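You operate a simulated robot arm through the tools that you are given. There is no shell and no other tool. Be economical: measure what you need, move in short steps, check, and stop when the job is done.

The job below is to be done with a simulated robot arm. You get a single attempt, and the scene is never put back.

## Task
Issue the reel that the grey slip names.
Fine: onto the green mat, its red tab to OUT, the dial to 1, its card to ORDER. The other reel, tab and card stay.
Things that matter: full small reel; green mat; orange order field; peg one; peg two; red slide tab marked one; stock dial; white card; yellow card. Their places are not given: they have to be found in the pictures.

The check looks at the end state, three seconds after you hand in, the way a careful person would. Anything else that was tipped, shoved, dropped, spilled or broken makes it a failure.

## Robot
A 7-joint arm with a fingered hand, fixed in place. Base frame: the origin is at the foot of the arm, x ahead of it, y to its left, z up; the work surface is at about z = 860. Readings come in mm, degrees, newtons and seconds.
Its first joint turns from -166.0 to 166.0 degrees. Payload 4.7 kg.
The TCP is the grasp point between the finger pads, 36 mm short of the fingertips. In the tool frame z runs along the fingers and y along their closing line. Largest opening 120 mm; the body of the gripper starts 42 mm behind the TCP. The gripper is a hand of 5 fingers: y runs from the thumb to the fingers, the wrist lies at [-18, -122, -210] in the tool frame.
Orientation is that of the tool frame in the base frame, as [roll, pitch, yaw] about the fixed x, y, z axes, in that order (R = Rz(yaw) Ry(pitch) Rx(roll)). With the fingers straight down and the wrist toward the robot, the tool's x, y and z point along [0, 1, 0], [1, 0, 0] and [0, 0, -1] of the base frame.

## Interface
- The arm moves only by the tool nudge_tool. Its argument "moves" is a list that holds one entry, the list of rows, each a list of 6 numbers: the shift along the tool's x, y, z in mm, then the turn, a rotation vector about the tool's x, y, z in degrees. In form: [[[tx, ty, tz, wx, wy, wz], ...]]. A call has 1 to 8 rows; each row shifts and turns the commanded pose from where the row before left it, along the tool's axes as they then stand. A row lasts 0.2 s, in which the tool goes at most 50 mm and 8.6 degrees; a call with a longer step from one row to the next is refused whole. Where a pose cannot be reached the arm comes as near as it can. A force on the tool above 40 N (or 10 N above the force at the start of the call, whichever is more), or a blocked arm, ends the call early, and 0.2 s more pass. In this call time passes only in rows, and 0.2 s behind the last. The reply holds the time, the measured pose of the TCP, the force on the tool along the base axes, the opening and the grip force, in the units named above and with some noise, with the torque about the TCP (base axes, N m) and any sound that the robot's microphone picked up.
- Cameras (640 x 400 px; columns grow to the right, rows downward): "scene" is fixed at [49.8, 651, 1441.9]; the picture's right is [-0.35, -0.94, 0.00], its down [-0.69, 0.26, -0.68] and it looks along [0.64, -0.23, -0.74] (base axes); focal length 302 px, centre (320, 200). "wrist" rides on the gripper at [73, -91, -143] in the tool frame; the picture's right is [-0.80, 0.28, -0.53], its down [-0.53, -0.73, 0.42] and it looks along [-0.27, 0.62, 0.74] (tool axes); focal length 234 px, centre (320, 200).
- grab_frame(camera): a new picture of that camera. It takes no simulated time.
- move_fingers(index, middle, ring, little, thumb_bend, thumb_turn): sets how far each is bent, from 0 (flat) to 100 (curled in); at 30 the hand is open as for a grip, at 70 the pads meet at the TCP. One left out holds its place. A second passes; each finger stops where it meets its share of the squeeze, and holds until it gets a number again. It is the only way to open and close the hand. It gives what a move gives, with no picture; readings hold the bend of each and the force on index, middle, ring, little, thumb and palm. thumb_turn goes from beside the hand (0) to across from the fingers (100), as for a grip.
- measure_at(camera, pixels): for up to 12 pixels [column, row] of the newest picture of that camera ("zoom" is the newest enlarged one), the place [x, y, z] in the base frame of the surface seen there, good to about 3 mm. It takes no simulated time.
- inspect(camera, box): a new picture of the part [left, top, right, bottom] of that camera's present view, enlarged. It takes no simulated time.
- finish_job(): hands the job in; it is judged then, once.

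Work in short steps. Measure before you move; look again where a grasp or a placing could have gone wrong, and mend it. You have 80 turns and 38 pictures in all, those below and enlarged ones among them. Open the gripper and draw the arm clear of the work before you hand the job in, unless the task says otherwise; then end with one line.

The tools are called after ">>>" as name(argument=value, ...) on one line, values as JSON. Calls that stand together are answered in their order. nudge_tool: Moves the arm, as the interface text tells. Its arguments: {"type":"object","properties":{"moves":{"type":"array","items":{"type":"array","items":{"type":"array","items":{"type":"number"}}}}},"required":["moves"]} The other tools are called the same way: move_fingers (index, middle, ring, little, thumb_bend, thumb_turn) moves the fingers one by one; grab_frame (camera) takes a picture; measure_at (camera, pixels) gives the place of the surface under pixels of a picture; inspect (camera, box) takes an enlarged picture of a part of a camera's view; finish_job () hands the job in.

At the start:

```text
time_s: 0.0
tool_pos: [394.9, 326.2, 1163.0]
ee_rot: [180.0, 0.1, 90.1]
contact_force: [-0.3, -1.0, 0.2]
torque: [-0.02, 0.01, 0.0]
opening: 119.6
gripper_force: 0.1
shape: jaw
bend: [30.0, 30.0, 30.0, 30.0, 30.0, 98.0]
finger forces: [0.0, 0.1, 0.0, 0.0, 0.0, 0.0]
```

scene: 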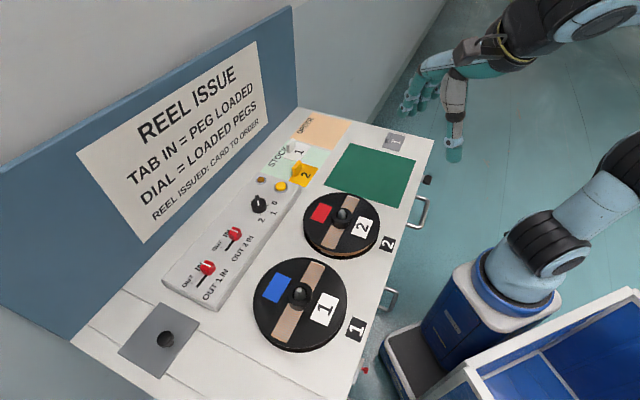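
wrist: 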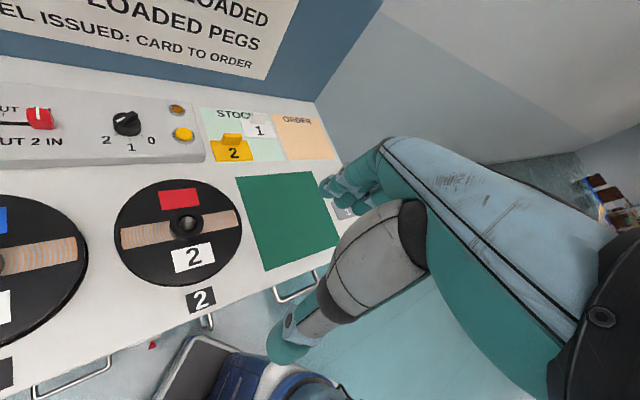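

The grey slip seems to be at scene (395,141); I enlarge it and the panel with tabs and dial.

>>> inspect(camera="scene", box=[340, 110, 440, 172])

>>> inspect(camera="scene", box=[160, 170, 320, 310])

>>> inspect(camera="scene", box=[240, 100, 360, 220])

```text
6.40 times, centred on (390, 141) of scene
```

zoom: 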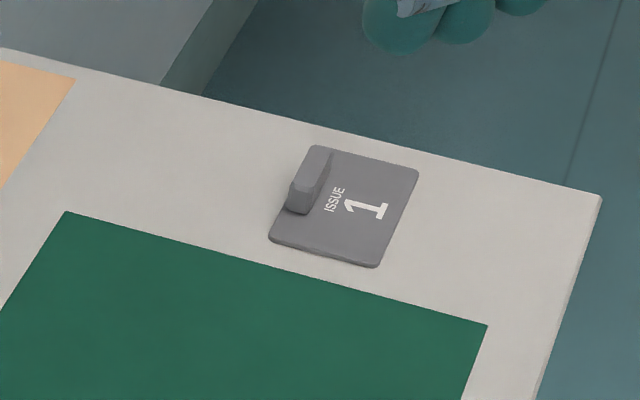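

```text
2.86 times, centred on (240, 240) of scene
```

zoom: 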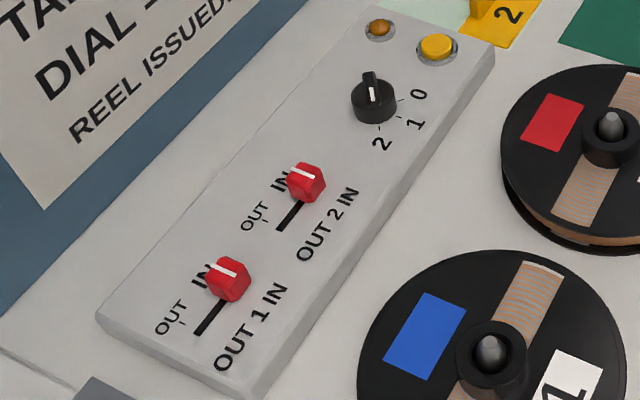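

```text
3.33 times, centred on (300, 160) of scene
```

zoom: 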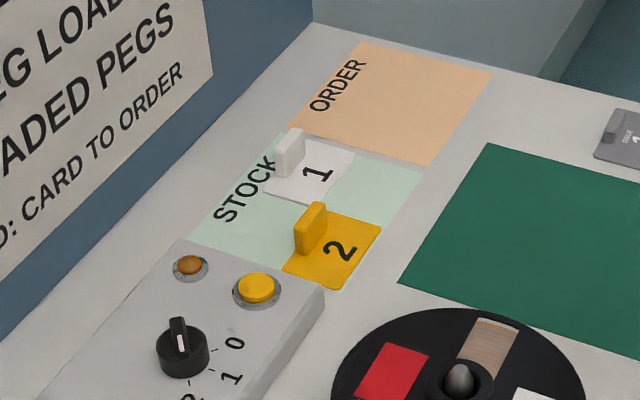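

The slip says ISSUE 1. I measure the reels, mat, tabs, dial, cards in the scene view.

>>> measure_at(camera="scene", pixels=[[300, 292], [254, 300], [347, 300], [302, 258], [285, 350], [342, 214], [304, 222], [379, 222], [347, 144], [418, 153], [326, 188], [402, 208]])

>>> inspect(camera="wrist", box=[90, 80, 220, 170])

>>> inspect(camera="scene", box=[245, 250, 355, 360])

```text
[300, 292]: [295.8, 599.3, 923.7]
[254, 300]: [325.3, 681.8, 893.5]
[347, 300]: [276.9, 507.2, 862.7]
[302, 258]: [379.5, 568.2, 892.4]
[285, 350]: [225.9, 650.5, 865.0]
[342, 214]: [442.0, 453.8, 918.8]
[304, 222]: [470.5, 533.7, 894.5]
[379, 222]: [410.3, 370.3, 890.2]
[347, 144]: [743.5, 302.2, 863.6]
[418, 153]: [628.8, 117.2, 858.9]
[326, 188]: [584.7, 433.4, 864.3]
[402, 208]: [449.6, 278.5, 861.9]
```

```text
4.44 times, centred on (155, 125) of wrist
```

zoom: 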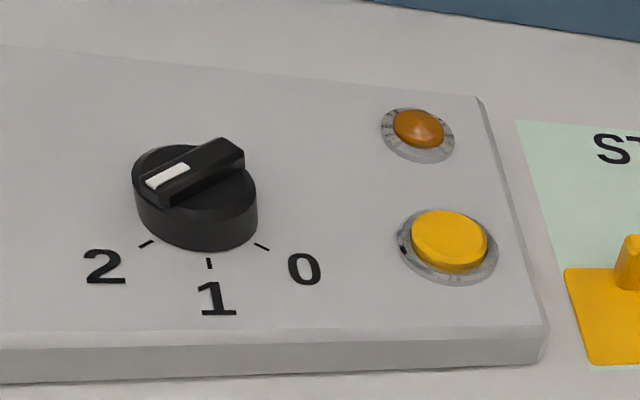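

```text
3.64 times, centred on (300, 305) of scene
```

zoom: 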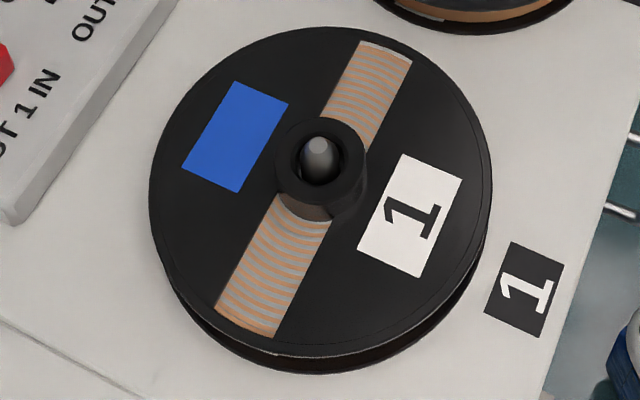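

Reel 1 (blue, label 1) is at scene (300,300). I re-zoom on the panel to measure tabs and dial.

>>> inspect(camera="scene", box=[160, 170, 320, 310])

>>> measure_at(camera="zoom", pixels=[[222, 268], [240, 298], [200, 330], [302, 172], [282, 228], [372, 78], [374, 98], [373, 125], [98, 318], [265, 395], [495, 50], [385, 5]])

>>> measure_at(camera="scene", pixels=[[303, 282], [288, 303], [313, 305], [277, 315], [256, 310], [322, 335], [336, 275], [270, 265], [311, 372], [346, 313], [320, 268], [260, 283]])

```text
2.86 times, centred on (240, 240) of scene
```

zoom: 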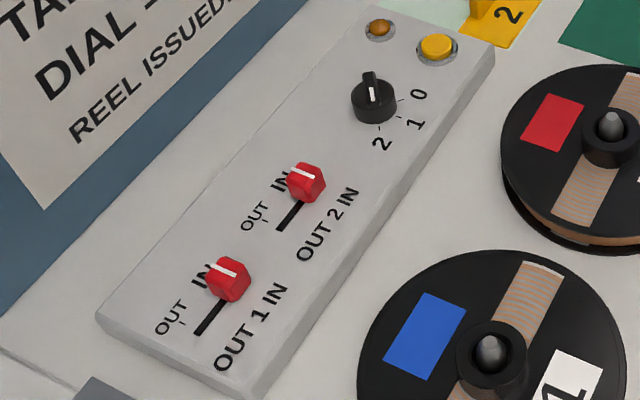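

```text
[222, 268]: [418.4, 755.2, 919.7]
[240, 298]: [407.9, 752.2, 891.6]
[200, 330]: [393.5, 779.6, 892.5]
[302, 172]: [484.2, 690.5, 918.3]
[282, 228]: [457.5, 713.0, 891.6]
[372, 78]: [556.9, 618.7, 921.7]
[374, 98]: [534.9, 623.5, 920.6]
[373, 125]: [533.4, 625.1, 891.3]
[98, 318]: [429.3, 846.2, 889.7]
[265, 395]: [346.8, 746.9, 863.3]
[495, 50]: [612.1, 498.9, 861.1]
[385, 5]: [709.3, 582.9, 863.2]
```

```text
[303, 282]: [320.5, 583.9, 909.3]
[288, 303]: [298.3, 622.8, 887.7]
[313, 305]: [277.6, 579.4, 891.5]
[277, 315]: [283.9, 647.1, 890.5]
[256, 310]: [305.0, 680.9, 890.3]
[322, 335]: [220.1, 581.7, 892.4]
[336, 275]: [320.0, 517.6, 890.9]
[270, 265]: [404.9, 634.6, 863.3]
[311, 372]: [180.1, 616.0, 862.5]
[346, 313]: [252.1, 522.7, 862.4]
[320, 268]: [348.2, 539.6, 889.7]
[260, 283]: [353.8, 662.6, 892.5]
```

Bench directions are about u=(0.71,-0.70) along it and v=(0.70,0.71) toward the board; reel 1's hub is near (298,600), flange z 891, hub top about 909. I turn the hand 45° so its closing line follows v.

>>> nudge_tool(moves=[[[0, 0, 0, 0, 0, -7.5], [0, 0, 0, 0, 0, -7.5], [0, 0, 0, 0, 0, -7.5], [0, 0, 0, 0, 0, -7.5], [0, 0, 0, 0, 0, -7.5], [0, 0, 0, 0, 0, -7.5]]])

```text
time_s: 1.4
tool_pos: [396.2, 325.1, 1161.7]
ee_rot: [-179.9, 0.0, 135.1]
contact_force: [0.4, -0.4, -0.4]
torque: [-0.01, 0.0, 0.01]
opening: 119.6
gripper_force: 0.1
shape: jaw
bend: [30.0, 30.0, 30.0, 30.0, 30.0, 98.0]
finger forces: [0.0, 0.0, 0.0, 0.0, 0.1, 0.0]
```

Orientation is good. I now go above reel 1 at z≈1050.

>>> nudge_tool(moves=[[[37.7, 17.9, 15.7, 0, 0, 0], [37.7, 17.9, 15.7, 0, 0, 0], [37.7, 17.9, 15.7, 0, 0, 0], [37.7, 17.9, 15.7, 0, 0, 0], [37.7, 17.9, 15.7, 0, 0, 0], [37.7, 17.9, 15.7, 0, 0, 0], [37.7, 17.9, 15.7, 0, 0, 0]]])

>>> grab_frame(camera="wrist")

>>> grab_frame(camera="scene")

```text
time_s: 3.0
tool_pos: [297.5, 602.5, 1050.3]
ee_rot: [179.9, 0.0, 135.0]
contact_force: [-0.1, -0.8, 1.7]
torque: [0.02, 0.02, 0.04]
opening: 119.8
gripper_force: 0.1
shape: jaw
bend: [30.0, 30.0, 30.0, 30.0, 30.0, 98.0]
finger forces: [0.1, 0.0, 0.1, 0.1, 0.1, 0.0]
```

```text
29 pictures are left
```

wrist: 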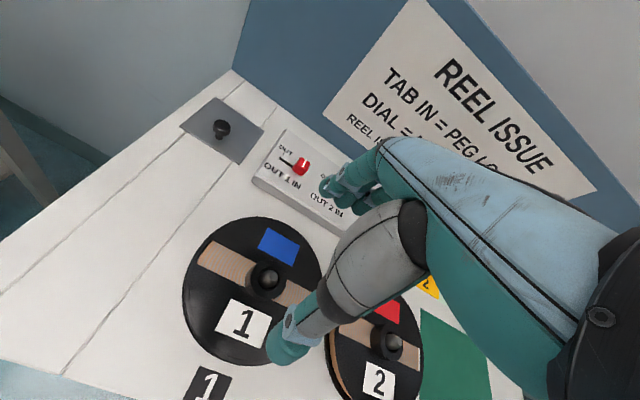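

```text
28 pictures are left
```

scene: 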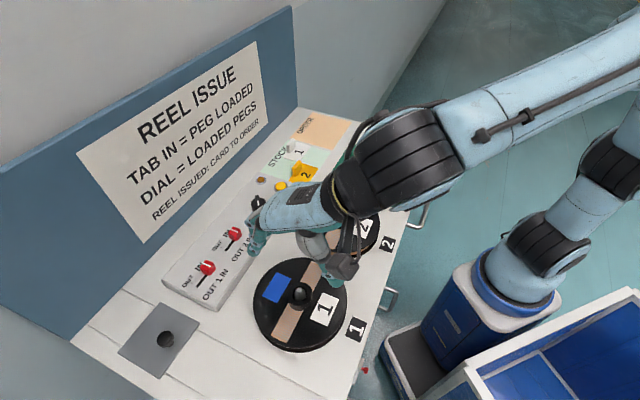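

The hub is at wrist (268,278). I measure the hub ring, peg tip and flange from this view.

>>> inspect(camera="wrist", box=[180, 210, 340, 370])

>>> measure_at(camera="wrist", pixels=[[268, 280], [268, 268], [252, 275], [285, 280], [262, 289], [185, 290], [250, 222], [320, 268], [215, 350], [252, 362]])

```text
2.50 times, centred on (260, 290) of wrist
```

zoom: 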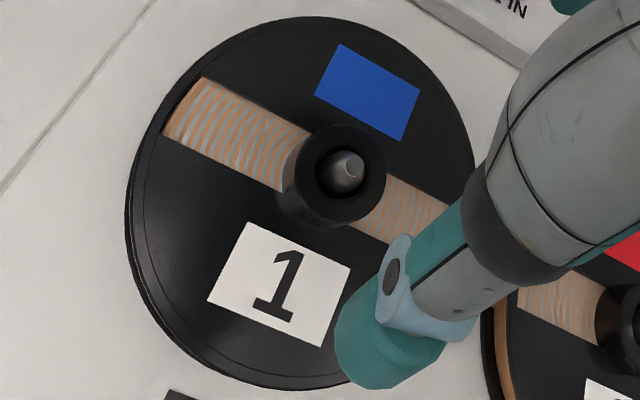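

```text
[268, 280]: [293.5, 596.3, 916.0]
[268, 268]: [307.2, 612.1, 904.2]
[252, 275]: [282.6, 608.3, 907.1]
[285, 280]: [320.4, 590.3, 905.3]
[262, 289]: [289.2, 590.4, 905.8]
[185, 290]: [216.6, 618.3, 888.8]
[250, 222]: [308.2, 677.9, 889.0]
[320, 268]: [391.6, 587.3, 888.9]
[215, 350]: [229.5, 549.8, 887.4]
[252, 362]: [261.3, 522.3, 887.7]
```

Hub centre is about (299,599), top z≈907. I descend to z 948, correcting sideways, and check.

>>> nudge_tool(moves=[[[-3.5, -1.4, 30, 0, 0, 0], [0, 0, 30, 0, 0, 0], [0, 0, 25, 0, 0, 0], [0, 0, 17, 0, 0, 0]]])

>>> grab_frame(camera="wrist")

>>> inspect(camera="scene", box=[210, 200, 390, 340])

```text
time_s: 4.0
tool_pos: [300.3, 598.0, 950.1]
ee_rot: [180.0, 0.0, 135.0]
contact_force: [-1.2, 1.0, -0.3]
torque: [0.03, -0.03, -0.01]
opening: 119.7
gripper_force: 0.0
shape: jaw
bend: [30.0, 30.0, 30.0, 30.0, 30.0, 98.0]
finger forces: [0.0, 0.0, 0.1, 0.1, 0.0, 0.1]
```

```text
26 pictures are left
```

wrist: 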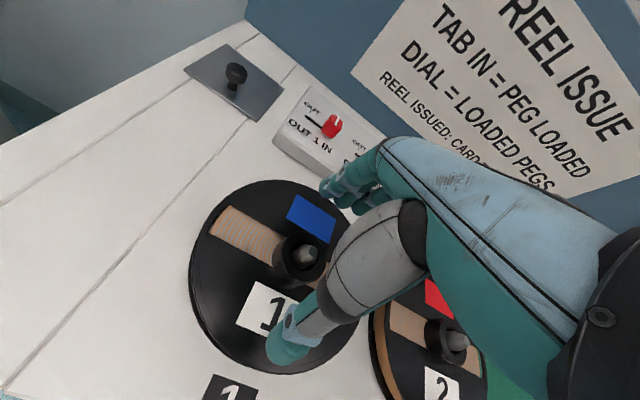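

```text
2.86 times, centred on (300, 270) of scene
```

zoom: 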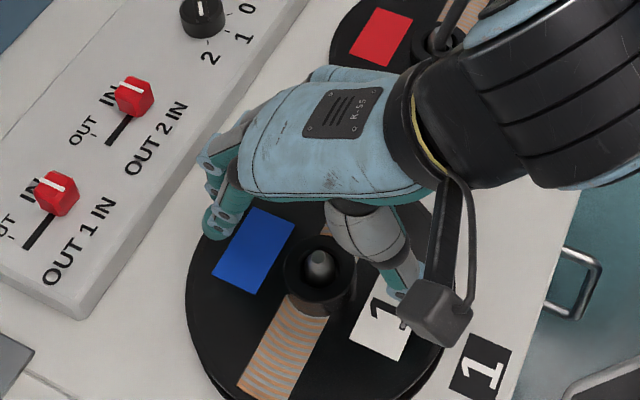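

The hand looks displaced along u relative to the hub; I measure the finger and thumb tips to check.

>>> measure_at(camera="zoom", pixels=[[215, 225], [208, 192], [205, 160], [240, 200], [395, 290], [405, 270], [318, 262], [290, 280], [340, 270]])

>>> measure_at(camera="wrist", pixels=[[290, 350], [280, 340], [328, 187], [345, 180], [358, 205], [305, 255], [310, 270]])

```text
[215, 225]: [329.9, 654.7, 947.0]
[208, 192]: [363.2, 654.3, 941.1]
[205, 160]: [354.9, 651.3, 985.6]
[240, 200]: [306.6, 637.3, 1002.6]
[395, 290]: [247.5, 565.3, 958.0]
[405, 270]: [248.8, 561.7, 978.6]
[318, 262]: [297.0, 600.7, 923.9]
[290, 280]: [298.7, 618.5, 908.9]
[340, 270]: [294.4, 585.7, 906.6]
```

```text
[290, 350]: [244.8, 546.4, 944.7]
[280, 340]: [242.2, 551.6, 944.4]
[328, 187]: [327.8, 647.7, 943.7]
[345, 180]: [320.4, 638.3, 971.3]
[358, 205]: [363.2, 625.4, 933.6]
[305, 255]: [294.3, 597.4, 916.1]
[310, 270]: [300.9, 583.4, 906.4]
```

Thumb (tool x≈7, y≈-68) and fingers (y≈+62) straddle the hub properly. I descend 19 mm then close gradually.

>>> nudge_tool(moves=[[[0, 0, 10, 0, 0, 0], [0, 0, 8, 0, 0, 0]]])

>>> move_fingers(index=48, middle=48, ring=48, little=48, thumb_bend=48)

>>> inspect(camera="scene", box=[210, 200, 390, 340])

```text
time_s: 4.6
tool_pos: [300.1, 597.6, 933.0]
ee_rot: [-180.0, -0.1, 135.0]
contact_force: [0.7, 0.2, -0.6]
torque: [0.0, 0.03, 0.01]
opening: 119.5
gripper_force: 0.0
shape: jaw
bend: [30.0, 30.0, 30.0, 30.0, 30.0, 98.0]
finger forces: [0.0, 0.1, 0.1, 0.0, 0.2, 0.0]
```

```text
time_s: 5.6
tool_pos: [299.6, 597.6, 933.2]
ee_rot: [-180.0, 0.0, 134.9]
contact_force: [0.1, -0.8, -0.7]
torque: [0.03, 0.0, 0.0]
opening: 70.0
gripper_force: 0.1
shape: fingers
bend: [48.0, 48.0, 48.0, 48.0, 48.0, 98.0]
finger forces: [0.0, 0.0, 0.0, 0.0, 0.0, 0.0]
```

```text
2.86 times, centred on (300, 270) of scene
```

zoom: 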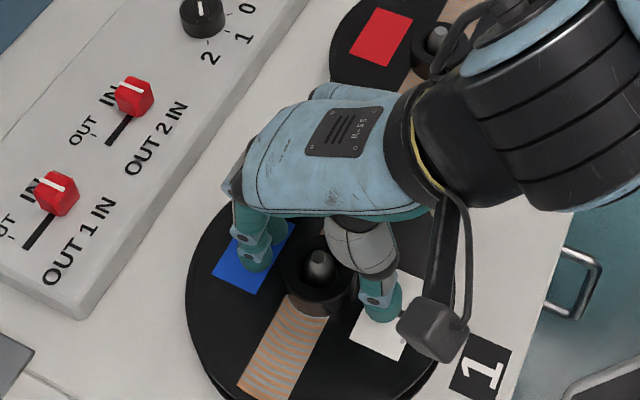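

Opening is 70 mm at bend 48 and the tips flank the hub. I measure tip heights before squeezing.

>>> measure_at(camera="zoom", pixels=[[255, 262], [250, 250], [275, 230], [380, 315], [385, 300], [318, 265], [290, 280]])

```text
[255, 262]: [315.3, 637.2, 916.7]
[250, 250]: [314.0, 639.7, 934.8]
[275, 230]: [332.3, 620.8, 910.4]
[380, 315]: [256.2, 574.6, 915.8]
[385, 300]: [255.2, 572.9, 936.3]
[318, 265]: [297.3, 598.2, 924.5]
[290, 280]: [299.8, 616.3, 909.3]
```

Tips are around z 900–910, hub spans 890–907, so I lower 5 mm more and squeeze.

>>> nudge_tool(moves=[[[0, 0, 5, 0, 0, 0]]])

>>> move_fingers(index=75, middle=75, ring=75, little=75, thumb_bend=75)

>>> inspect(camera="scene", box=[210, 200, 390, 340])

```text
time_s: 6.0
tool_pos: [299.3, 597.3, 930.2]
ee_rot: [180.0, -0.3, 135.0]
contact_force: [2.3, 0.1, 14.0]
torque: [0.29, -0.61, -0.06]
opening: 69.8
gripper_force: 7.5
shape: fingers
bend: [48.0, 47.0, 48.0, 48.0, 48.0, 98.0]
finger forces: [0.0, 14.1, 0.0, 0.0, 0.0, 0.0]
```

```text
time_s: 7.0
tool_pos: [298.4, 597.8, 929.1]
ee_rot: [179.8, -0.2, 134.9]
contact_force: [5.5, 0.1, 30.5]
torque: [0.9, -0.56, 0.06]
opening: 42.1
gripper_force: 33.4
shape: fingers
bend: [55.0, 57.0, 75.0, 75.0, 61.0, 97.0]
finger forces: [36.3, 11.8, 0.0, 0.0, 18.8, 0.0]
```

```text
2.86 times, centred on (300, 270) of scene
```

zoom: 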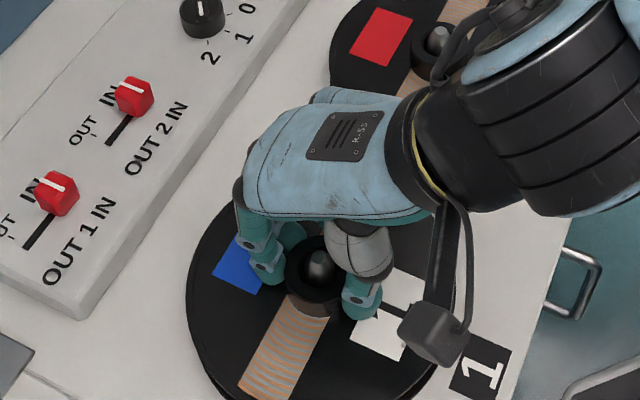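

Index, middle and thumb hold the hub at 42 mm with 33 N. I lift gently 25 mm and see whether it comes.

>>> nudge_tool(moves=[[[0, 0, -5, 0, 0, 0], [0, 0, -10, 0, 0, 0], [0, 0, -10, 0, 0, 0]]])

>>> inspect(camera="scene", box=[210, 200, 390, 340])

```text
time_s: 7.8
tool_pos: [299.7, 598.7, 950.7]
ee_rot: [-179.9, 0.1, 135.0]
contact_force: [-0.5, 0.4, -5.3]
torque: [-0.01, -0.06, 0.01]
opening: 42.1
gripper_force: 17.9
shape: fingers
bend: [55.0, 57.0, 75.0, 75.0, 61.0, 95.0]
finger forces: [10.0, 7.7, 0.0, 0.0, 18.2, 0.1]
```

```text
2.86 times, centred on (300, 270) of scene
```

zoom: 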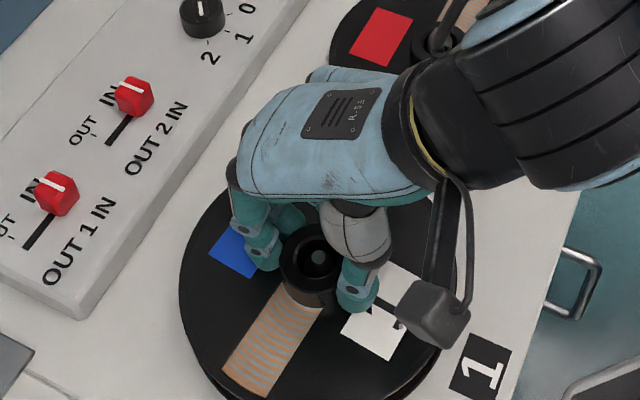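

The reel is off and level, about 5 N. I lift to TCP z≈1050, so it clears reel 2's peg.

>>> nudge_tool(moves=[[[0, 0, -12, 0, 0, 0], [0, 0, -18, 0, 0, 0], [0, 0, -20, 0, 0, 0], [0, 0, -20, 0, 0, 0], [0, 0, -20, 0, 0, 0], [0, 0, -10, 0, 0, 0]]])

>>> nudge_tool(moves=[[[-12, 0, 0, 0, 0, 0], [-24, 0, 0, 0, 0, 0], [-30, -1, 0, 0, 0, 0], [-30, -1, 0, 0, 0, 0], [-30, -1, 0, 0, 0, 0], [-30, -1, 0, 0, 0, 0], [-30, -1, 0, 0, 0, 0], [-20, -1, 0, 0, 0, 0]]])

>>> grab_frame(camera="scene")

```text
time_s: 9.2
tool_pos: [299.2, 599.0, 1051.3]
ee_rot: [-179.8, 0.1, 135.1]
contact_force: [-1.0, 0.1, -5.0]
torque: [0.01, -0.01, 0.05]
opening: 42.3
gripper_force: 18.2
shape: fingers
bend: [55.0, 57.0, 75.0, 75.0, 61.0, 95.0]
finger forces: [9.9, 7.9, 0.0, 0.0, 18.3, 0.1]
```

```text
time_s: 11.0
tool_pos: [440.7, 448.7, 1050.6]
ee_rot: [180.0, 0.0, 135.0]
contact_force: [-0.3, 0.6, -5.4]
torque: [0.04, -0.01, 0.03]
opening: 41.9
gripper_force: 17.8
shape: fingers
bend: [55.0, 57.0, 75.0, 75.0, 62.0, 95.0]
finger forces: [10.4, 8.1, 0.0, 0.0, 18.2, 0.0]
```

```text
21 pictures are left
```

scene: 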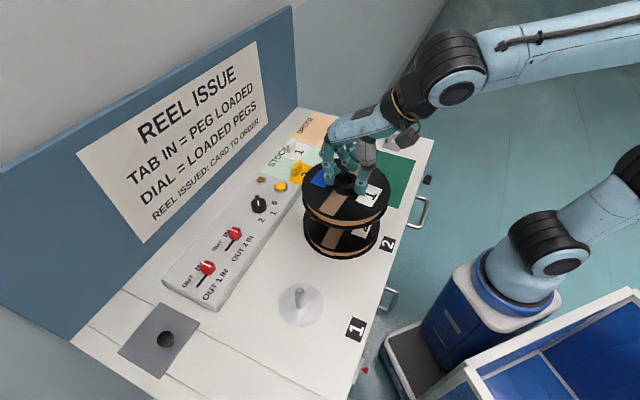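

Reel 1 hangs above reel 2 with clearance. I continue towards the mat centre near (602,283).

>>> nudge_tool(moves=[[[-15, 0, 0, 0, 0, 0], [-28, 0, 0, 0, 0, 0], [-34, -1, 0, 0, 0, 0], [-34, -1, 0, 0, 0, 0], [-34, -1, 0, 0, 0, 0], [-34, 0, 0, 0, 0, 0], [-32, 0, 0, 0, 0, 0], [-20, 0, 0, 0, 0, 0]]])

>>> inspect(camera="scene", box=[260, 90, 460, 230])

>>> grab_frame(camera="wrist")

```text
time_s: 12.8
tool_pos: [599.7, 282.9, 1052.9]
ee_rot: [-180.0, 0.0, 135.0]
contact_force: [-0.9, 0.0, -6.0]
torque: [0.04, -0.01, 0.04]
opening: 42.0
gripper_force: 18.3
shape: fingers
bend: [55.0, 57.0, 75.0, 75.0, 62.0, 95.0]
finger forces: [10.1, 8.3, 0.0, 0.0, 18.2, 0.0]
```

```text
2.86 times, centred on (360, 160) of scene
```

zoom: 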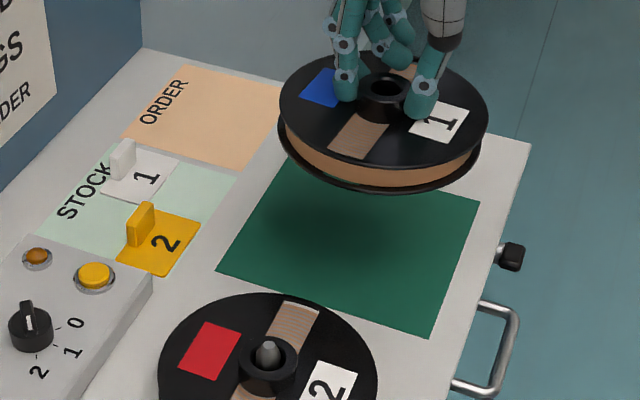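

```text
19 pictures are left
```

wrist: 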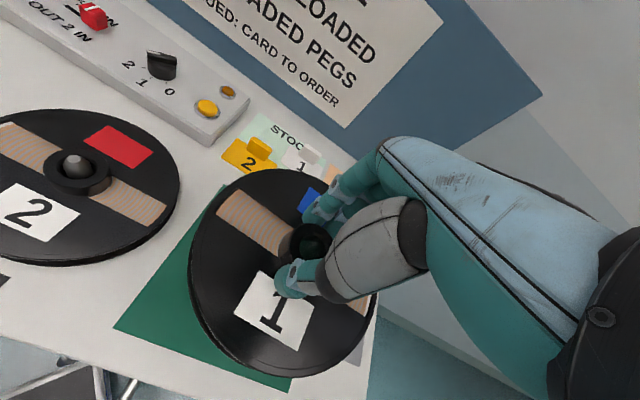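

I measure the mat's corners in the zoom: (219,269), (430,333), (479,201), (283,165).

>>> measure_at(camera="zoom", pixels=[[221, 268], [429, 331], [476, 202], [283, 170], [325, 301], [455, 267], [252, 218], [280, 285], [375, 315], [440, 305], [465, 232]])

>>> measure_at(camera="wrist", pixels=[[117, 328], [288, 388], [217, 194], [200, 360]])

```text
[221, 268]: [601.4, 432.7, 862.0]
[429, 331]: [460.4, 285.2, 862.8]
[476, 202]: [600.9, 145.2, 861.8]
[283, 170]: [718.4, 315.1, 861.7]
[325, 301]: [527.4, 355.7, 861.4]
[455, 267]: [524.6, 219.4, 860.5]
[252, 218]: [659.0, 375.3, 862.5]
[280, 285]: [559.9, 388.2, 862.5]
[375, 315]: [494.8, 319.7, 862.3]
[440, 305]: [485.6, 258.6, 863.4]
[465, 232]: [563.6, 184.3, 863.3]
```

```text
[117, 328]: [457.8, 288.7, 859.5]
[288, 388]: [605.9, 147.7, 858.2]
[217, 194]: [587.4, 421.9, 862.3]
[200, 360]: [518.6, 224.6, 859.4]
```

Mat centre is (601.5,289.5), sides ≈200 mm. I correct by (+1.5,+6.5) and lower to z≈940.

>>> nudge_tool(moves=[[[3.5, 5.6, 0, 0, 0, 0], [0, 0, 15, 0, 0, 0], [0, 0, 22, 0, 0, 0], [0, 0, 22, 0, 0, 0], [0, 0, 22, 0, 0, 0], [0, 0, 20, 0, 0, 0], [0, 0, 10, 0, 0, 0]]])

>>> nudge_tool(moves=[[[0, 0, 4, 0, 0, 0], [0, 0, 3, 0, 0, 0]]])

```text
time_s: 14.4
tool_pos: [603.6, 288.8, 941.3]
ee_rot: [-180.0, 0.0, 135.0]
contact_force: [-0.8, 0.2, -5.0]
torque: [-0.01, -0.01, -0.04]
opening: 41.7
gripper_force: 18.6
shape: fingers
bend: [55.0, 57.0, 75.0, 75.0, 62.0, 95.0]
finger forces: [10.0, 8.6, 0.0, 0.0, 18.2, 0.1]
```

```text
time_s: 15.0
tool_pos: [602.9, 288.6, 933.7]
ee_rot: [179.9, 0.0, 135.0]
contact_force: [0.2, 0.3, -5.1]
torque: [0.0, 0.03, 0.01]
opening: 42.0
gripper_force: 18.3
shape: fingers
bend: [55.0, 57.0, 75.0, 75.0, 62.0, 95.0]
finger forces: [10.0, 8.5, 0.1, 0.0, 18.2, 0.1]
```

Not touching yet (still 5 N of weight); I lower in small steps until the force changes.

>>> nudge_tool(moves=[[[0, 0, 2, 0, 0, 0], [0, 0, 1.5, 0, 0, 0]]])

>>> nudge_tool(moves=[[[0, 0, 1.5, 0, 0, 0]]])

```text
time_s: 15.6
tool_pos: [602.9, 289.1, 930.0]
ee_rot: [-180.0, 0.0, 135.0]
contact_force: [-0.1, -0.6, -6.1]
torque: [-0.01, 0.0, -0.04]
opening: 41.9
gripper_force: 18.2
shape: fingers
bend: [55.0, 57.0, 75.0, 75.0, 62.0, 95.0]
finger forces: [10.0, 8.5, 0.0, 0.0, 18.2, 0.1]
```

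```text
time_s: 16.0
tool_pos: [602.2, 288.4, 930.2]
ee_rot: [179.9, -0.1, 135.0]
contact_force: [-0.8, -1.1, -0.8]
torque: [0.01, -0.01, -0.01]
opening: 41.9
gripper_force: 19.7
shape: fingers
bend: [55.0, 57.0, 75.0, 75.0, 62.0, 95.0]
finger forces: [10.9, 8.9, 0.0, 0.0, 18.9, 0.0]
```

The weight is now on the mat. I open the hand and rise.

>>> move_fingers(index=40, middle=40, ring=40, little=40, thumb_bend=40)

>>> nudge_tool(moves=[[[0, 0, -15, 0, 0, 0], [0, 0, -30, 0, 0, 0], [0, 0, -40, 0, 0, 0], [0, 0, -40, 0, 0, 0]]])

>>> inspect(camera="scene", box=[260, 90, 460, 230])

```text
time_s: 17.0
tool_pos: [603.6, 288.3, 929.5]
ee_rot: [-180.0, -0.1, 135.0]
contact_force: [-0.8, -0.3, 2.7]
torque: [0.1, -0.21, -0.01]
opening: 92.7
gripper_force: 1.8
shape: fingers
bend: [40.0, 40.0, 40.0, 40.0, 40.0, 97.0]
finger forces: [0.0, 3.5, 0.0, 0.0, 0.1, 0.0]
```

```text
time_s: 18.0
tool_pos: [602.9, 286.8, 1055.5]
ee_rot: [-179.8, 0.0, 135.0]
contact_force: [-0.6, 0.2, -0.2]
torque: [-0.04, 0.02, 0.01]
opening: 92.7
gripper_force: 0.1
shape: fingers
bend: [40.0, 40.0, 40.0, 40.0, 40.0, 97.0]
finger forces: [0.0, 0.0, 0.0, 0.0, 0.0, 0.0]
```

```text
2.86 times, centred on (360, 160) of scene
```

zoom: 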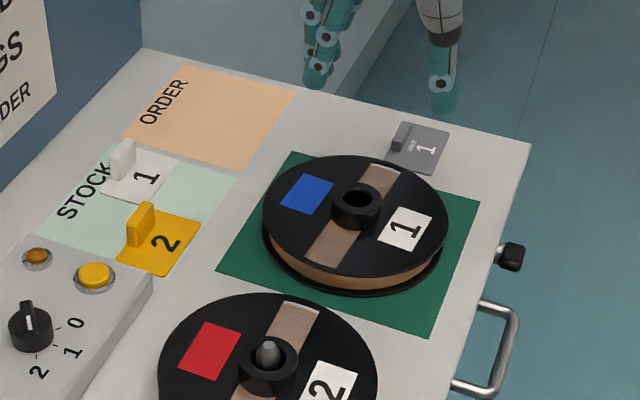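

The reel rests inside the mat. Next is the white card; I measure its tab (123,158), card corners and the ORDER field in this zoom.

>>> measure_at(camera="zoom", pixels=[[125, 145], [115, 165], [124, 175], [132, 148], [104, 192], [152, 200], [178, 160], [140, 152], [125, 137], [245, 168], [290, 97], [188, 66]])

>>> inspect(camera="scene", box=[265, 110, 355, 190])

>>> grab_frame(camera="wrist")

```text
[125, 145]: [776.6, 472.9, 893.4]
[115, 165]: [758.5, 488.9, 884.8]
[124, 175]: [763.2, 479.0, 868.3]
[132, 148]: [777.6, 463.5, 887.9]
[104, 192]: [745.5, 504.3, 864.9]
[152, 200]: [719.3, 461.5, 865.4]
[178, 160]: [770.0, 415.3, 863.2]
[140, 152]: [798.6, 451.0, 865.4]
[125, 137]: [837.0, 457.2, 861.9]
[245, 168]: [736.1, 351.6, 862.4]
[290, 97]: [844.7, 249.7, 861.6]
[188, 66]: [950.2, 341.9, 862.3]
```

```text
5.00 times, centred on (310, 150) of scene
```

zoom: 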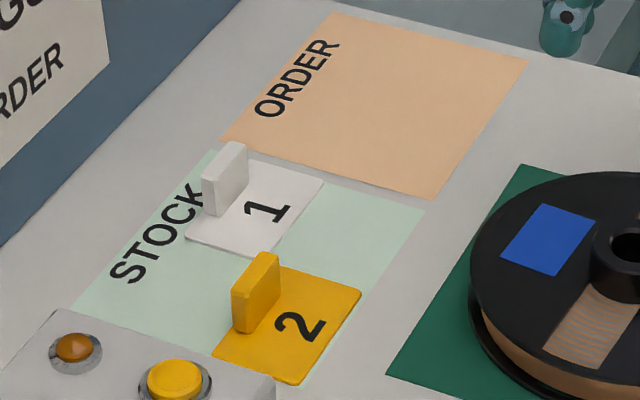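

```text
16 pictures are left
```

wrist: 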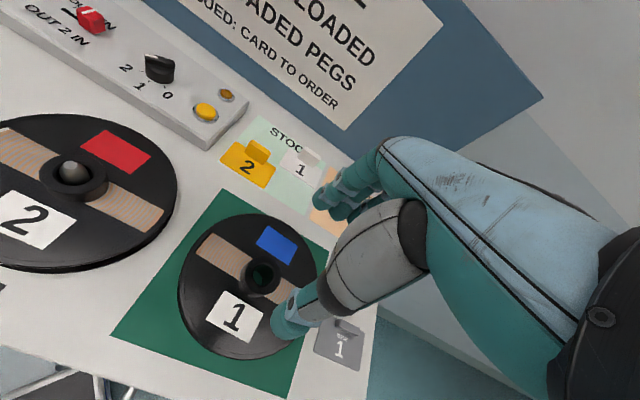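

I measure the tab, the yellow tab and the backboard foot in this closer zoom.

>>> measure_at(camera="zoom", pixels=[[206, 190], [207, 208], [228, 200], [246, 150], [232, 146], [208, 172], [240, 300], [258, 260], [275, 262], [238, 325], [120, 115], [100, 60]])

>>> measure_at(camera="wrist", pixels=[[300, 155], [312, 157], [288, 157], [300, 170], [320, 175], [258, 150], [350, 120], [400, 60], [336, 185], [344, 205], [290, 180], [323, 183]])

```text
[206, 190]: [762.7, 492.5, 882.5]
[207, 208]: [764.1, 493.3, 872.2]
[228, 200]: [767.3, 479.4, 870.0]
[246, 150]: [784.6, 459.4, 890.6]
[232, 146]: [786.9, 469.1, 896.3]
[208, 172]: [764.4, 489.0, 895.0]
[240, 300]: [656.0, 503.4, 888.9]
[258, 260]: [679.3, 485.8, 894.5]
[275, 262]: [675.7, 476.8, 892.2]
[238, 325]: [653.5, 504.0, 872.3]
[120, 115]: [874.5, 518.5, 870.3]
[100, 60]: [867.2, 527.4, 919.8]
```

```text
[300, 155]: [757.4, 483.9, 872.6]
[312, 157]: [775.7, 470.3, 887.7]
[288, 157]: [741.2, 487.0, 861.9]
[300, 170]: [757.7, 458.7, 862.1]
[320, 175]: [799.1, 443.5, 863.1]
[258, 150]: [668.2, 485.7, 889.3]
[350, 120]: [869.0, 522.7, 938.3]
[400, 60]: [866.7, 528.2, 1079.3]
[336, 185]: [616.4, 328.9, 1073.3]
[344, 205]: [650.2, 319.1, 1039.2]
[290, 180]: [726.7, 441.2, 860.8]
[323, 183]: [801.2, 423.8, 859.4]
```

White tab centre ≈(776,479), top z≈895, long side along u, so the present hand heading suits; ORDER centre ≈(843,347). I close slightly to bend 48 and move above the tab.

>>> move_fingers(index=50, middle=50, ring=45, little=45, thumb_bend=50)

>>> nudge_tool(moves=[[[2, 38, 0, 0, 0, 0], [2, 44, 0, 0, 0, 0], [2, 44, 0, 0, 0, 0], [2, 44, 10, 0, 0, 0], [2, 44, 15, 0, 0, 0], [3.4, 44, 20, 0, 0, 0]]])

>>> grab_frame(camera="wrist")

>>> inspect(camera="scene", box=[250, 80, 370, 190])

```text
time_s: 19.0
tool_pos: [602.2, 288.4, 1055.7]
ee_rot: [-179.9, 0.1, 135.0]
contact_force: [0.0, 0.4, -0.6]
torque: [0.0, -0.01, -0.01]
opening: 63.9
gripper_force: 0.0
shape: fingers
bend: [50.0, 50.0, 45.0, 45.0, 50.0, 97.0]
finger forces: [0.0, 0.0, 0.1, 0.1, 0.0, 0.0]
```

```text
time_s: 20.4
tool_pos: [776.3, 481.0, 1013.1]
ee_rot: [180.0, 0.0, 135.0]
contact_force: [0.1, -0.4, 2.2]
torque: [-0.03, -0.04, 0.0]
opening: 63.6
gripper_force: 0.1
shape: fingers
bend: [50.0, 50.0, 45.0, 45.0, 50.0, 97.0]
finger forces: [0.1, 0.1, 0.1, 0.1, 0.0, 0.0]
```

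```text
15 pictures are left
```

wrist: 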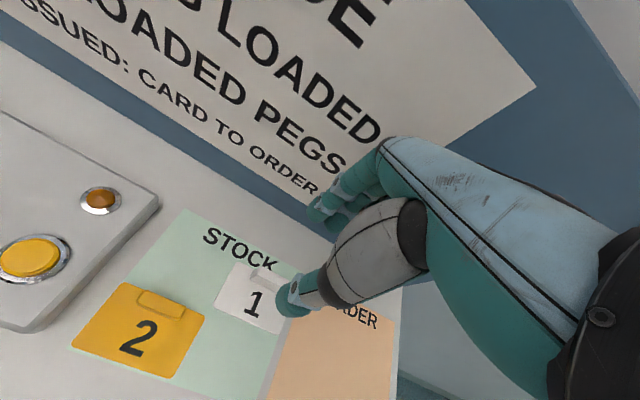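

```text
3.64 times, centred on (310, 135) of scene
```

zoom: 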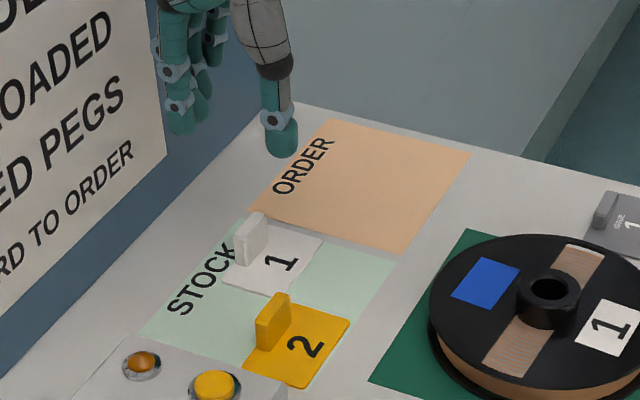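

The white tab shows at wrist (262,275). I measure its ends, and the finger tips for alignment.

>>> measure_at(camera="wrist", pixels=[[252, 272], [262, 272], [272, 276], [262, 282], [256, 267], [276, 284], [230, 265], [281, 332], [216, 303], [285, 300], [320, 212], [395, 318]])

>>> measure_at(camera="zoom", pixels=[[178, 115], [278, 140], [200, 100], [250, 225], [238, 255], [262, 225], [256, 216], [240, 232], [250, 250], [120, 250]])

```text
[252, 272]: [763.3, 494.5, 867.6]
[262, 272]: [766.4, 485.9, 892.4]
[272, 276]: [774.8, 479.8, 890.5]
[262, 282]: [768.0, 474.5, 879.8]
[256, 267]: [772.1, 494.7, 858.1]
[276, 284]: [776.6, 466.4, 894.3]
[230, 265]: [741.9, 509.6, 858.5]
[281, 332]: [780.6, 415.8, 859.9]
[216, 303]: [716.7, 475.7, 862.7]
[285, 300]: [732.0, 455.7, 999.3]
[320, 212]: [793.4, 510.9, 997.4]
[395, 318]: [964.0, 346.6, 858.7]
```

```text
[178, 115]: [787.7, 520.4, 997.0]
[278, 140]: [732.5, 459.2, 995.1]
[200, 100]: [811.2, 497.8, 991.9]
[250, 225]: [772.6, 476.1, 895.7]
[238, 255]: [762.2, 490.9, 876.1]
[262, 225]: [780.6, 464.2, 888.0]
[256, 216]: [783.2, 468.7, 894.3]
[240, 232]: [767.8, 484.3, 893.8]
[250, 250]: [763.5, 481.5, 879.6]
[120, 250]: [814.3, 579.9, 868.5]
```

Tab centre ≈(774,477), top 895. I shift by about -4 in y and descend to z≈913.

>>> nudge_tool(moves=[[[-1.4, -4, 20, 0, 0, 0], [0, 0, 30, 0, 0, 0], [0, 0, 25, 0, 0, 0], [0, 0, 15, 0, 0, 0], [0, 0, 10, 0, 0, 0]]])

>>> inspect(camera="scene", box=[250, 100, 350, 190])

```text
time_s: 21.6
tool_pos: [773.8, 477.3, 909.4]
ee_rot: [-179.9, 0.1, 135.0]
contact_force: [-0.1, 0.4, 0.7]
torque: [0.0, -0.01, -0.01]
opening: 63.0
gripper_force: 0.1
shape: fingers
bend: [50.0, 50.0, 45.0, 45.0, 50.0, 97.0]
finger forces: [0.0, 0.1, 0.1, 0.0, 0.0, 0.0]
```

```text
4.44 times, centred on (300, 145) of scene
```

zoom: 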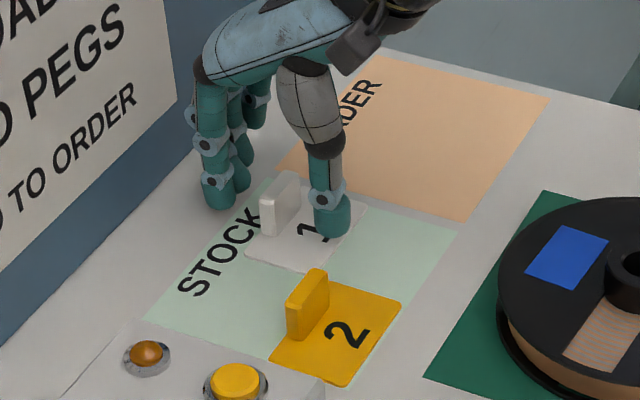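

Fingers are behind and thumb in front of the tab. I close index, middle and thumb.

>>> move_fingers(index=72, middle=72, thumb_bend=72)

>>> nudge_tool(moves=[[[0, 0, -5, 0, 0, 0], [0, 0, -10, 0, 0, 0], [0, 0, -15, 0, 0, 0]]])

>>> inspect(camera="scene", box=[250, 80, 370, 190])

```text
time_s: 22.6
tool_pos: [773.4, 477.4, 909.9]
ee_rot: [180.0, 0.0, 135.0]
contact_force: [0.0, -0.2, 1.1]
torque: [0.0, 0.02, 0.0]
opening: 10.2
gripper_force: 7.6
shape: fingers
bend: [71.0, 71.0, 45.0, 45.0, 68.0, 97.0]
finger forces: [5.5, 1.9, 0.1, 0.0, 7.6, 0.1]
```

```text
time_s: 23.4
tool_pos: [774.3, 477.3, 941.0]
ee_rot: [-180.0, 0.0, 135.0]
contact_force: [-0.2, 0.2, -0.9]
torque: [-0.01, -0.02, -0.03]
opening: 10.1
gripper_force: 7.9
shape: fingers
bend: [71.0, 71.0, 45.0, 45.0, 68.0, 97.0]
finger forces: [5.7, 1.7, 0.0, 0.0, 7.4, 0.0]
```

```text
3.64 times, centred on (310, 135) of scene
```

zoom: 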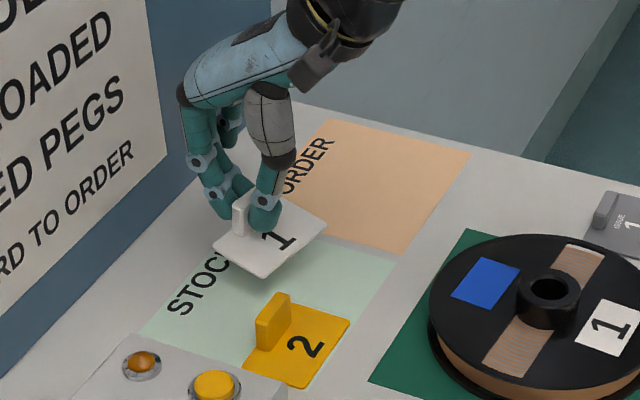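

The card is lifted level. I move it by (85,-111) over ORDER's centre.

>>> nudge_tool(moves=[[[-14, -2, 0, 0, 0, 0], [-26, -4, 0, 0, 0, 0], [-30, -4, 0, 0, 0, 0], [-30, -4, 0, 0, 0, 0], [-24, -3, 0, 0, 0, 0], [-14.6, -2, 0, 0, 0, 0]]])

>>> inspect(camera="scene", box=[250, 80, 370, 190])

```text
time_s: 24.8
tool_pos: [857.5, 364.9, 938.4]
ee_rot: [179.9, 0.0, 135.0]
contact_force: [-0.2, -0.8, -0.7]
torque: [-0.03, -0.02, 0.03]
opening: 10.5
gripper_force: 7.5
shape: fingers
bend: [71.0, 71.0, 45.0, 45.0, 68.0, 97.0]
finger forces: [5.7, 1.8, 0.1, 0.1, 7.4, 0.1]
```

```text
3.64 times, centred on (310, 135) of scene
```

zoom: 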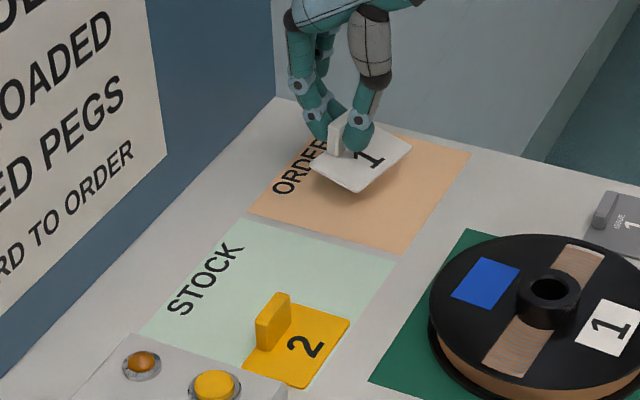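

The card hovers over the field. I lower it to about the grip height, z≈910.

>>> nudge_tool(moves=[[[0, 0, 10, 0, 0, 0], [0, 0, 10, 0, 0, 0], [0, 0, 5, 0, 0, 0], [0, 0, 2, 0, 0, 0]]])

```text
time_s: 25.8
tool_pos: [858.4, 365.5, 912.3]
ee_rot: [180.0, 0.0, 135.0]
contact_force: [-0.1, -0.4, -0.6]
torque: [0.0, -0.01, 0.01]
opening: 10.4
gripper_force: 7.3
shape: fingers
bend: [71.0, 71.0, 45.0, 45.0, 68.0, 97.0]
finger forces: [5.7, 1.8, 0.1, 0.0, 7.3, 0.0]
```

A little lower until touch.

>>> nudge_tool(moves=[[[0, 0, 1.5, 0, 0, 0], [0, 0, 1, 0, 0, 0]]])

```text
time_s: 26.4
tool_pos: [858.7, 366.5, 910.5]
ee_rot: [180.0, -0.1, 135.0]
contact_force: [-0.4, 0.7, 1.5]
torque: [-0.03, 0.05, 0.0]
opening: 10.3
gripper_force: 7.8
shape: fingers
bend: [71.0, 71.0, 45.0, 45.0, 68.0, 97.0]
finger forces: [5.7, 1.9, 0.0, 0.0, 7.4, 0.1]
```

Touch is felt. I open and rise.

>>> move_fingers(index=50, middle=50, thumb_bend=50)

>>> nudge_tool(moves=[[[0, 0, -15, 0, 0, 0], [0, 0, -30, 0, 0, 0], [0, 0, -40, 0, 0, 0], [0, 0, -40, 0, 0, 0]]])

>>> inspect(camera="scene", box=[230, 90, 410, 240])

```text
time_s: 27.4
tool_pos: [858.7, 365.0, 910.1]
ee_rot: [-180.0, 0.1, 135.0]
contact_force: [0.8, 0.0, 0.3]
torque: [-0.02, 0.0, -0.02]
opening: 62.5
gripper_force: 0.1
shape: fingers
bend: [50.0, 50.0, 45.0, 45.0, 50.0, 97.0]
finger forces: [0.0, 0.0, 0.1, 0.1, 0.0, 0.1]
```

```text
time_s: 28.4
tool_pos: [857.0, 366.1, 1034.1]
ee_rot: [-179.9, 0.0, 135.0]
contact_force: [0.4, 0.4, -0.9]
torque: [0.02, 0.08, 0.01]
opening: 62.4
gripper_force: 0.0
shape: fingers
bend: [50.0, 50.0, 45.0, 45.0, 50.0, 97.0]
finger forces: [0.1, 0.1, 0.1, 0.1, 0.0, 0.0]
```

```text
2.67 times, centred on (320, 165) of scene
```

zoom: 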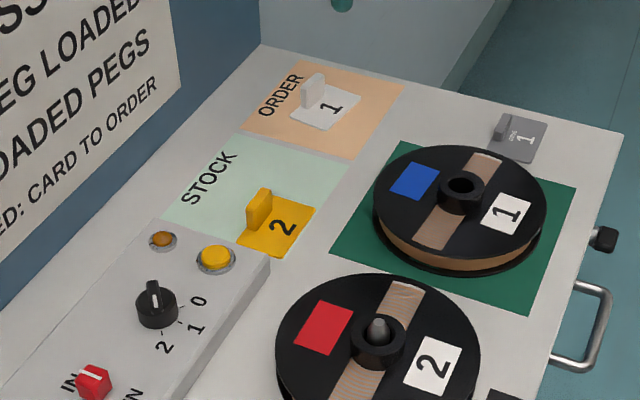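

Card is in ORDER. Now the dial at scene (258,203): I zoom and measure knob, ticks and the yellow button.

>>> inspect(camera="scene", box=[235, 170, 305, 230])

>>> measure_at(camera="zoom", pixels=[[205, 170], [210, 215], [165, 235], [230, 230]])

```text
6.67 times, centred on (270, 200) of scene
```

zoom: 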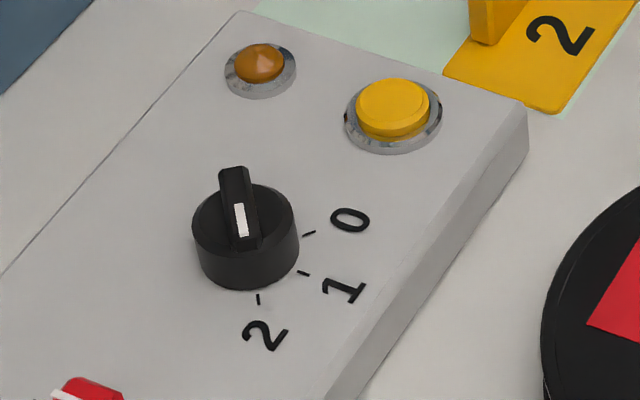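

```text
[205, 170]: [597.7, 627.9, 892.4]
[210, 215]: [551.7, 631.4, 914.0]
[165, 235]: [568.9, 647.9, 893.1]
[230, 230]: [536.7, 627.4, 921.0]
```

>>> measure_at(camera="zoom", pixels=[[258, 299], [303, 273], [309, 233], [242, 235], [237, 208], [232, 170], [246, 248], [196, 222], [296, 225], [280, 200], [390, 100], [245, 287]])

```text
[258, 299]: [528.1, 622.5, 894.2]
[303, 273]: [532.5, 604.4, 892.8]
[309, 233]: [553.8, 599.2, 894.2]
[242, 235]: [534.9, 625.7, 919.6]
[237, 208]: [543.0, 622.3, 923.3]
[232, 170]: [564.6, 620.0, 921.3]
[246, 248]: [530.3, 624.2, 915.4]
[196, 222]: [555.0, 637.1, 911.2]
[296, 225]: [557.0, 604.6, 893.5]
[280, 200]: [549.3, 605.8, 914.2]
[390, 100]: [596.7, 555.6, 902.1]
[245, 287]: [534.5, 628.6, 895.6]
```

Pointer azimuth is about 175° (at 2); mark 1 lies at about 225°, so I need ≈50° counter-clockwise. I curl ring and little away (lamp and button are close) and move above the dial.

>>> move_fingers(index=45, middle=45, ring=100, little=100, thumb_bend=45)

>>> nudge_tool(moves=[[[30, -4, 0, 0, 0, 0], [44, -4, 0, 0, 0, 0], [44, -4, 0, 0, 0, 0], [44, -4, 0, 0, 0, 0], [44, -4, 0, 0, 0, 0], [44, -4, 0, 0, 0, 0], [44, -4, 0, 0, 0, 0], [44, -4, 0, 0, 0, 0]]])

>>> nudge_tool(moves=[[[40, -4, 0, 0, 0, 0], [20.5, -1.5, 12, 0, 0, 0], [0, 0, 12, 0, 0, 0], [0, 0, 0, 0, 0, -7.5], [0, 0, 0, 0, 0, -7.5]]])

>>> grab_frame(camera="wrist")

>>> inspect(camera="scene", box=[200, 120, 320, 230])

```text
time_s: 29.4
tool_pos: [858.1, 366.1, 1035.8]
ee_rot: [180.0, 0.0, 135.1]
contact_force: [0.0, 0.4, 0.2]
torque: [-0.01, 0.0, -0.01]
opening: 77.6
gripper_force: 0.0
shape: fingers
bend: [45.0, 45.0, 100.0, 100.0, 45.0, 97.0]
finger forces: [0.0, 0.1, 0.0, 0.1, 0.0, 0.0]
```

```text
time_s: 31.2
tool_pos: [598.3, 583.3, 1034.8]
ee_rot: [-180.0, 0.1, 135.0]
contact_force: [0.3, -0.2, 0.4]
torque: [-0.01, 0.05, -0.01]
opening: 77.4
gripper_force: 0.1
shape: fingers
bend: [45.0, 45.0, 100.0, 100.0, 45.0, 98.0]
finger forces: [0.1, 0.1, 0.1, 0.0, 0.0, 0.0]
```

```text
time_s: 32.4
tool_pos: [550.7, 620.1, 1012.3]
ee_rot: [-180.0, 0.0, 150.1]
contact_force: [-0.5, 0.2, 0.8]
torque: [-0.02, 0.03, 0.01]
opening: 77.6
gripper_force: 0.1
shape: fingers
bend: [45.0, 45.0, 100.0, 100.0, 45.0, 98.0]
finger forces: [0.0, 0.0, 0.0, 0.1, 0.1, 0.0]
```

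```text
8 pictures are left
```

wrist: 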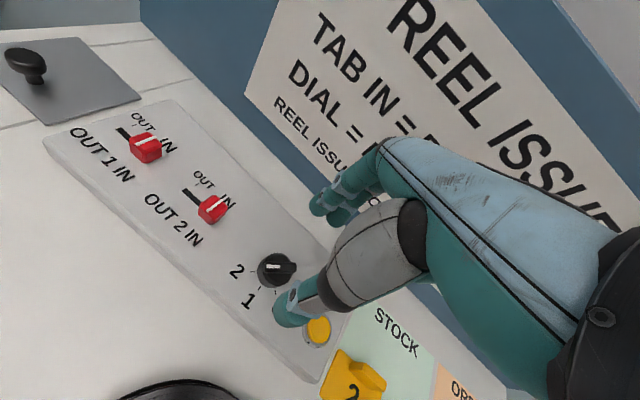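

```text
3.64 times, centred on (260, 175) of scene
```

zoom: 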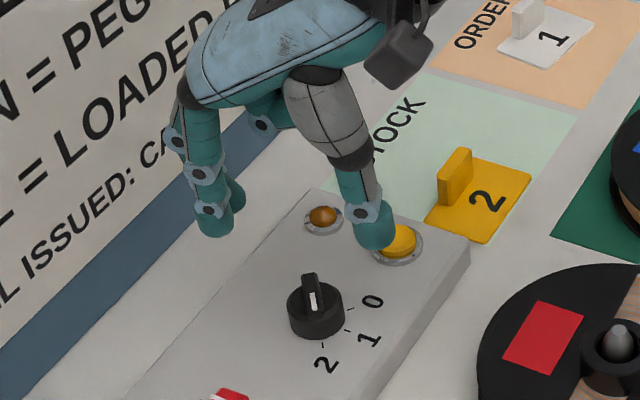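

Ring and little are folded clear. I measure the knob from the wrist view at (277,268).

>>> measure_at(camera="wrist", pixels=[[262, 268], [275, 268], [288, 266], [278, 254], [272, 282], [296, 268], [318, 330], [258, 272], [280, 284]])

>>> measure_at(camera="zoom", pixels=[[292, 298], [314, 312], [340, 300], [313, 284], [308, 274], [316, 335], [305, 300], [328, 295], [400, 240]])

```text
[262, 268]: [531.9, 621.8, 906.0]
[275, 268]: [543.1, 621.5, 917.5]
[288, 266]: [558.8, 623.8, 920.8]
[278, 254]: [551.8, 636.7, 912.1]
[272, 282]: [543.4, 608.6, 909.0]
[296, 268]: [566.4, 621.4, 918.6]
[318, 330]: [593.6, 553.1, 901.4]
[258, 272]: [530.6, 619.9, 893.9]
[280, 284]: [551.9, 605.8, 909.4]
```

```text
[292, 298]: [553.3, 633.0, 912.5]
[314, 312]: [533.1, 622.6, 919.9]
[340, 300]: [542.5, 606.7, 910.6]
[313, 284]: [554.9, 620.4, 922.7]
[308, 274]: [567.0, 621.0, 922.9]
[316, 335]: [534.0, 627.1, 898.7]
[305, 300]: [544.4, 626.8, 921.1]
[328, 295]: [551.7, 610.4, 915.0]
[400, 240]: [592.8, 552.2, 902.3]
```

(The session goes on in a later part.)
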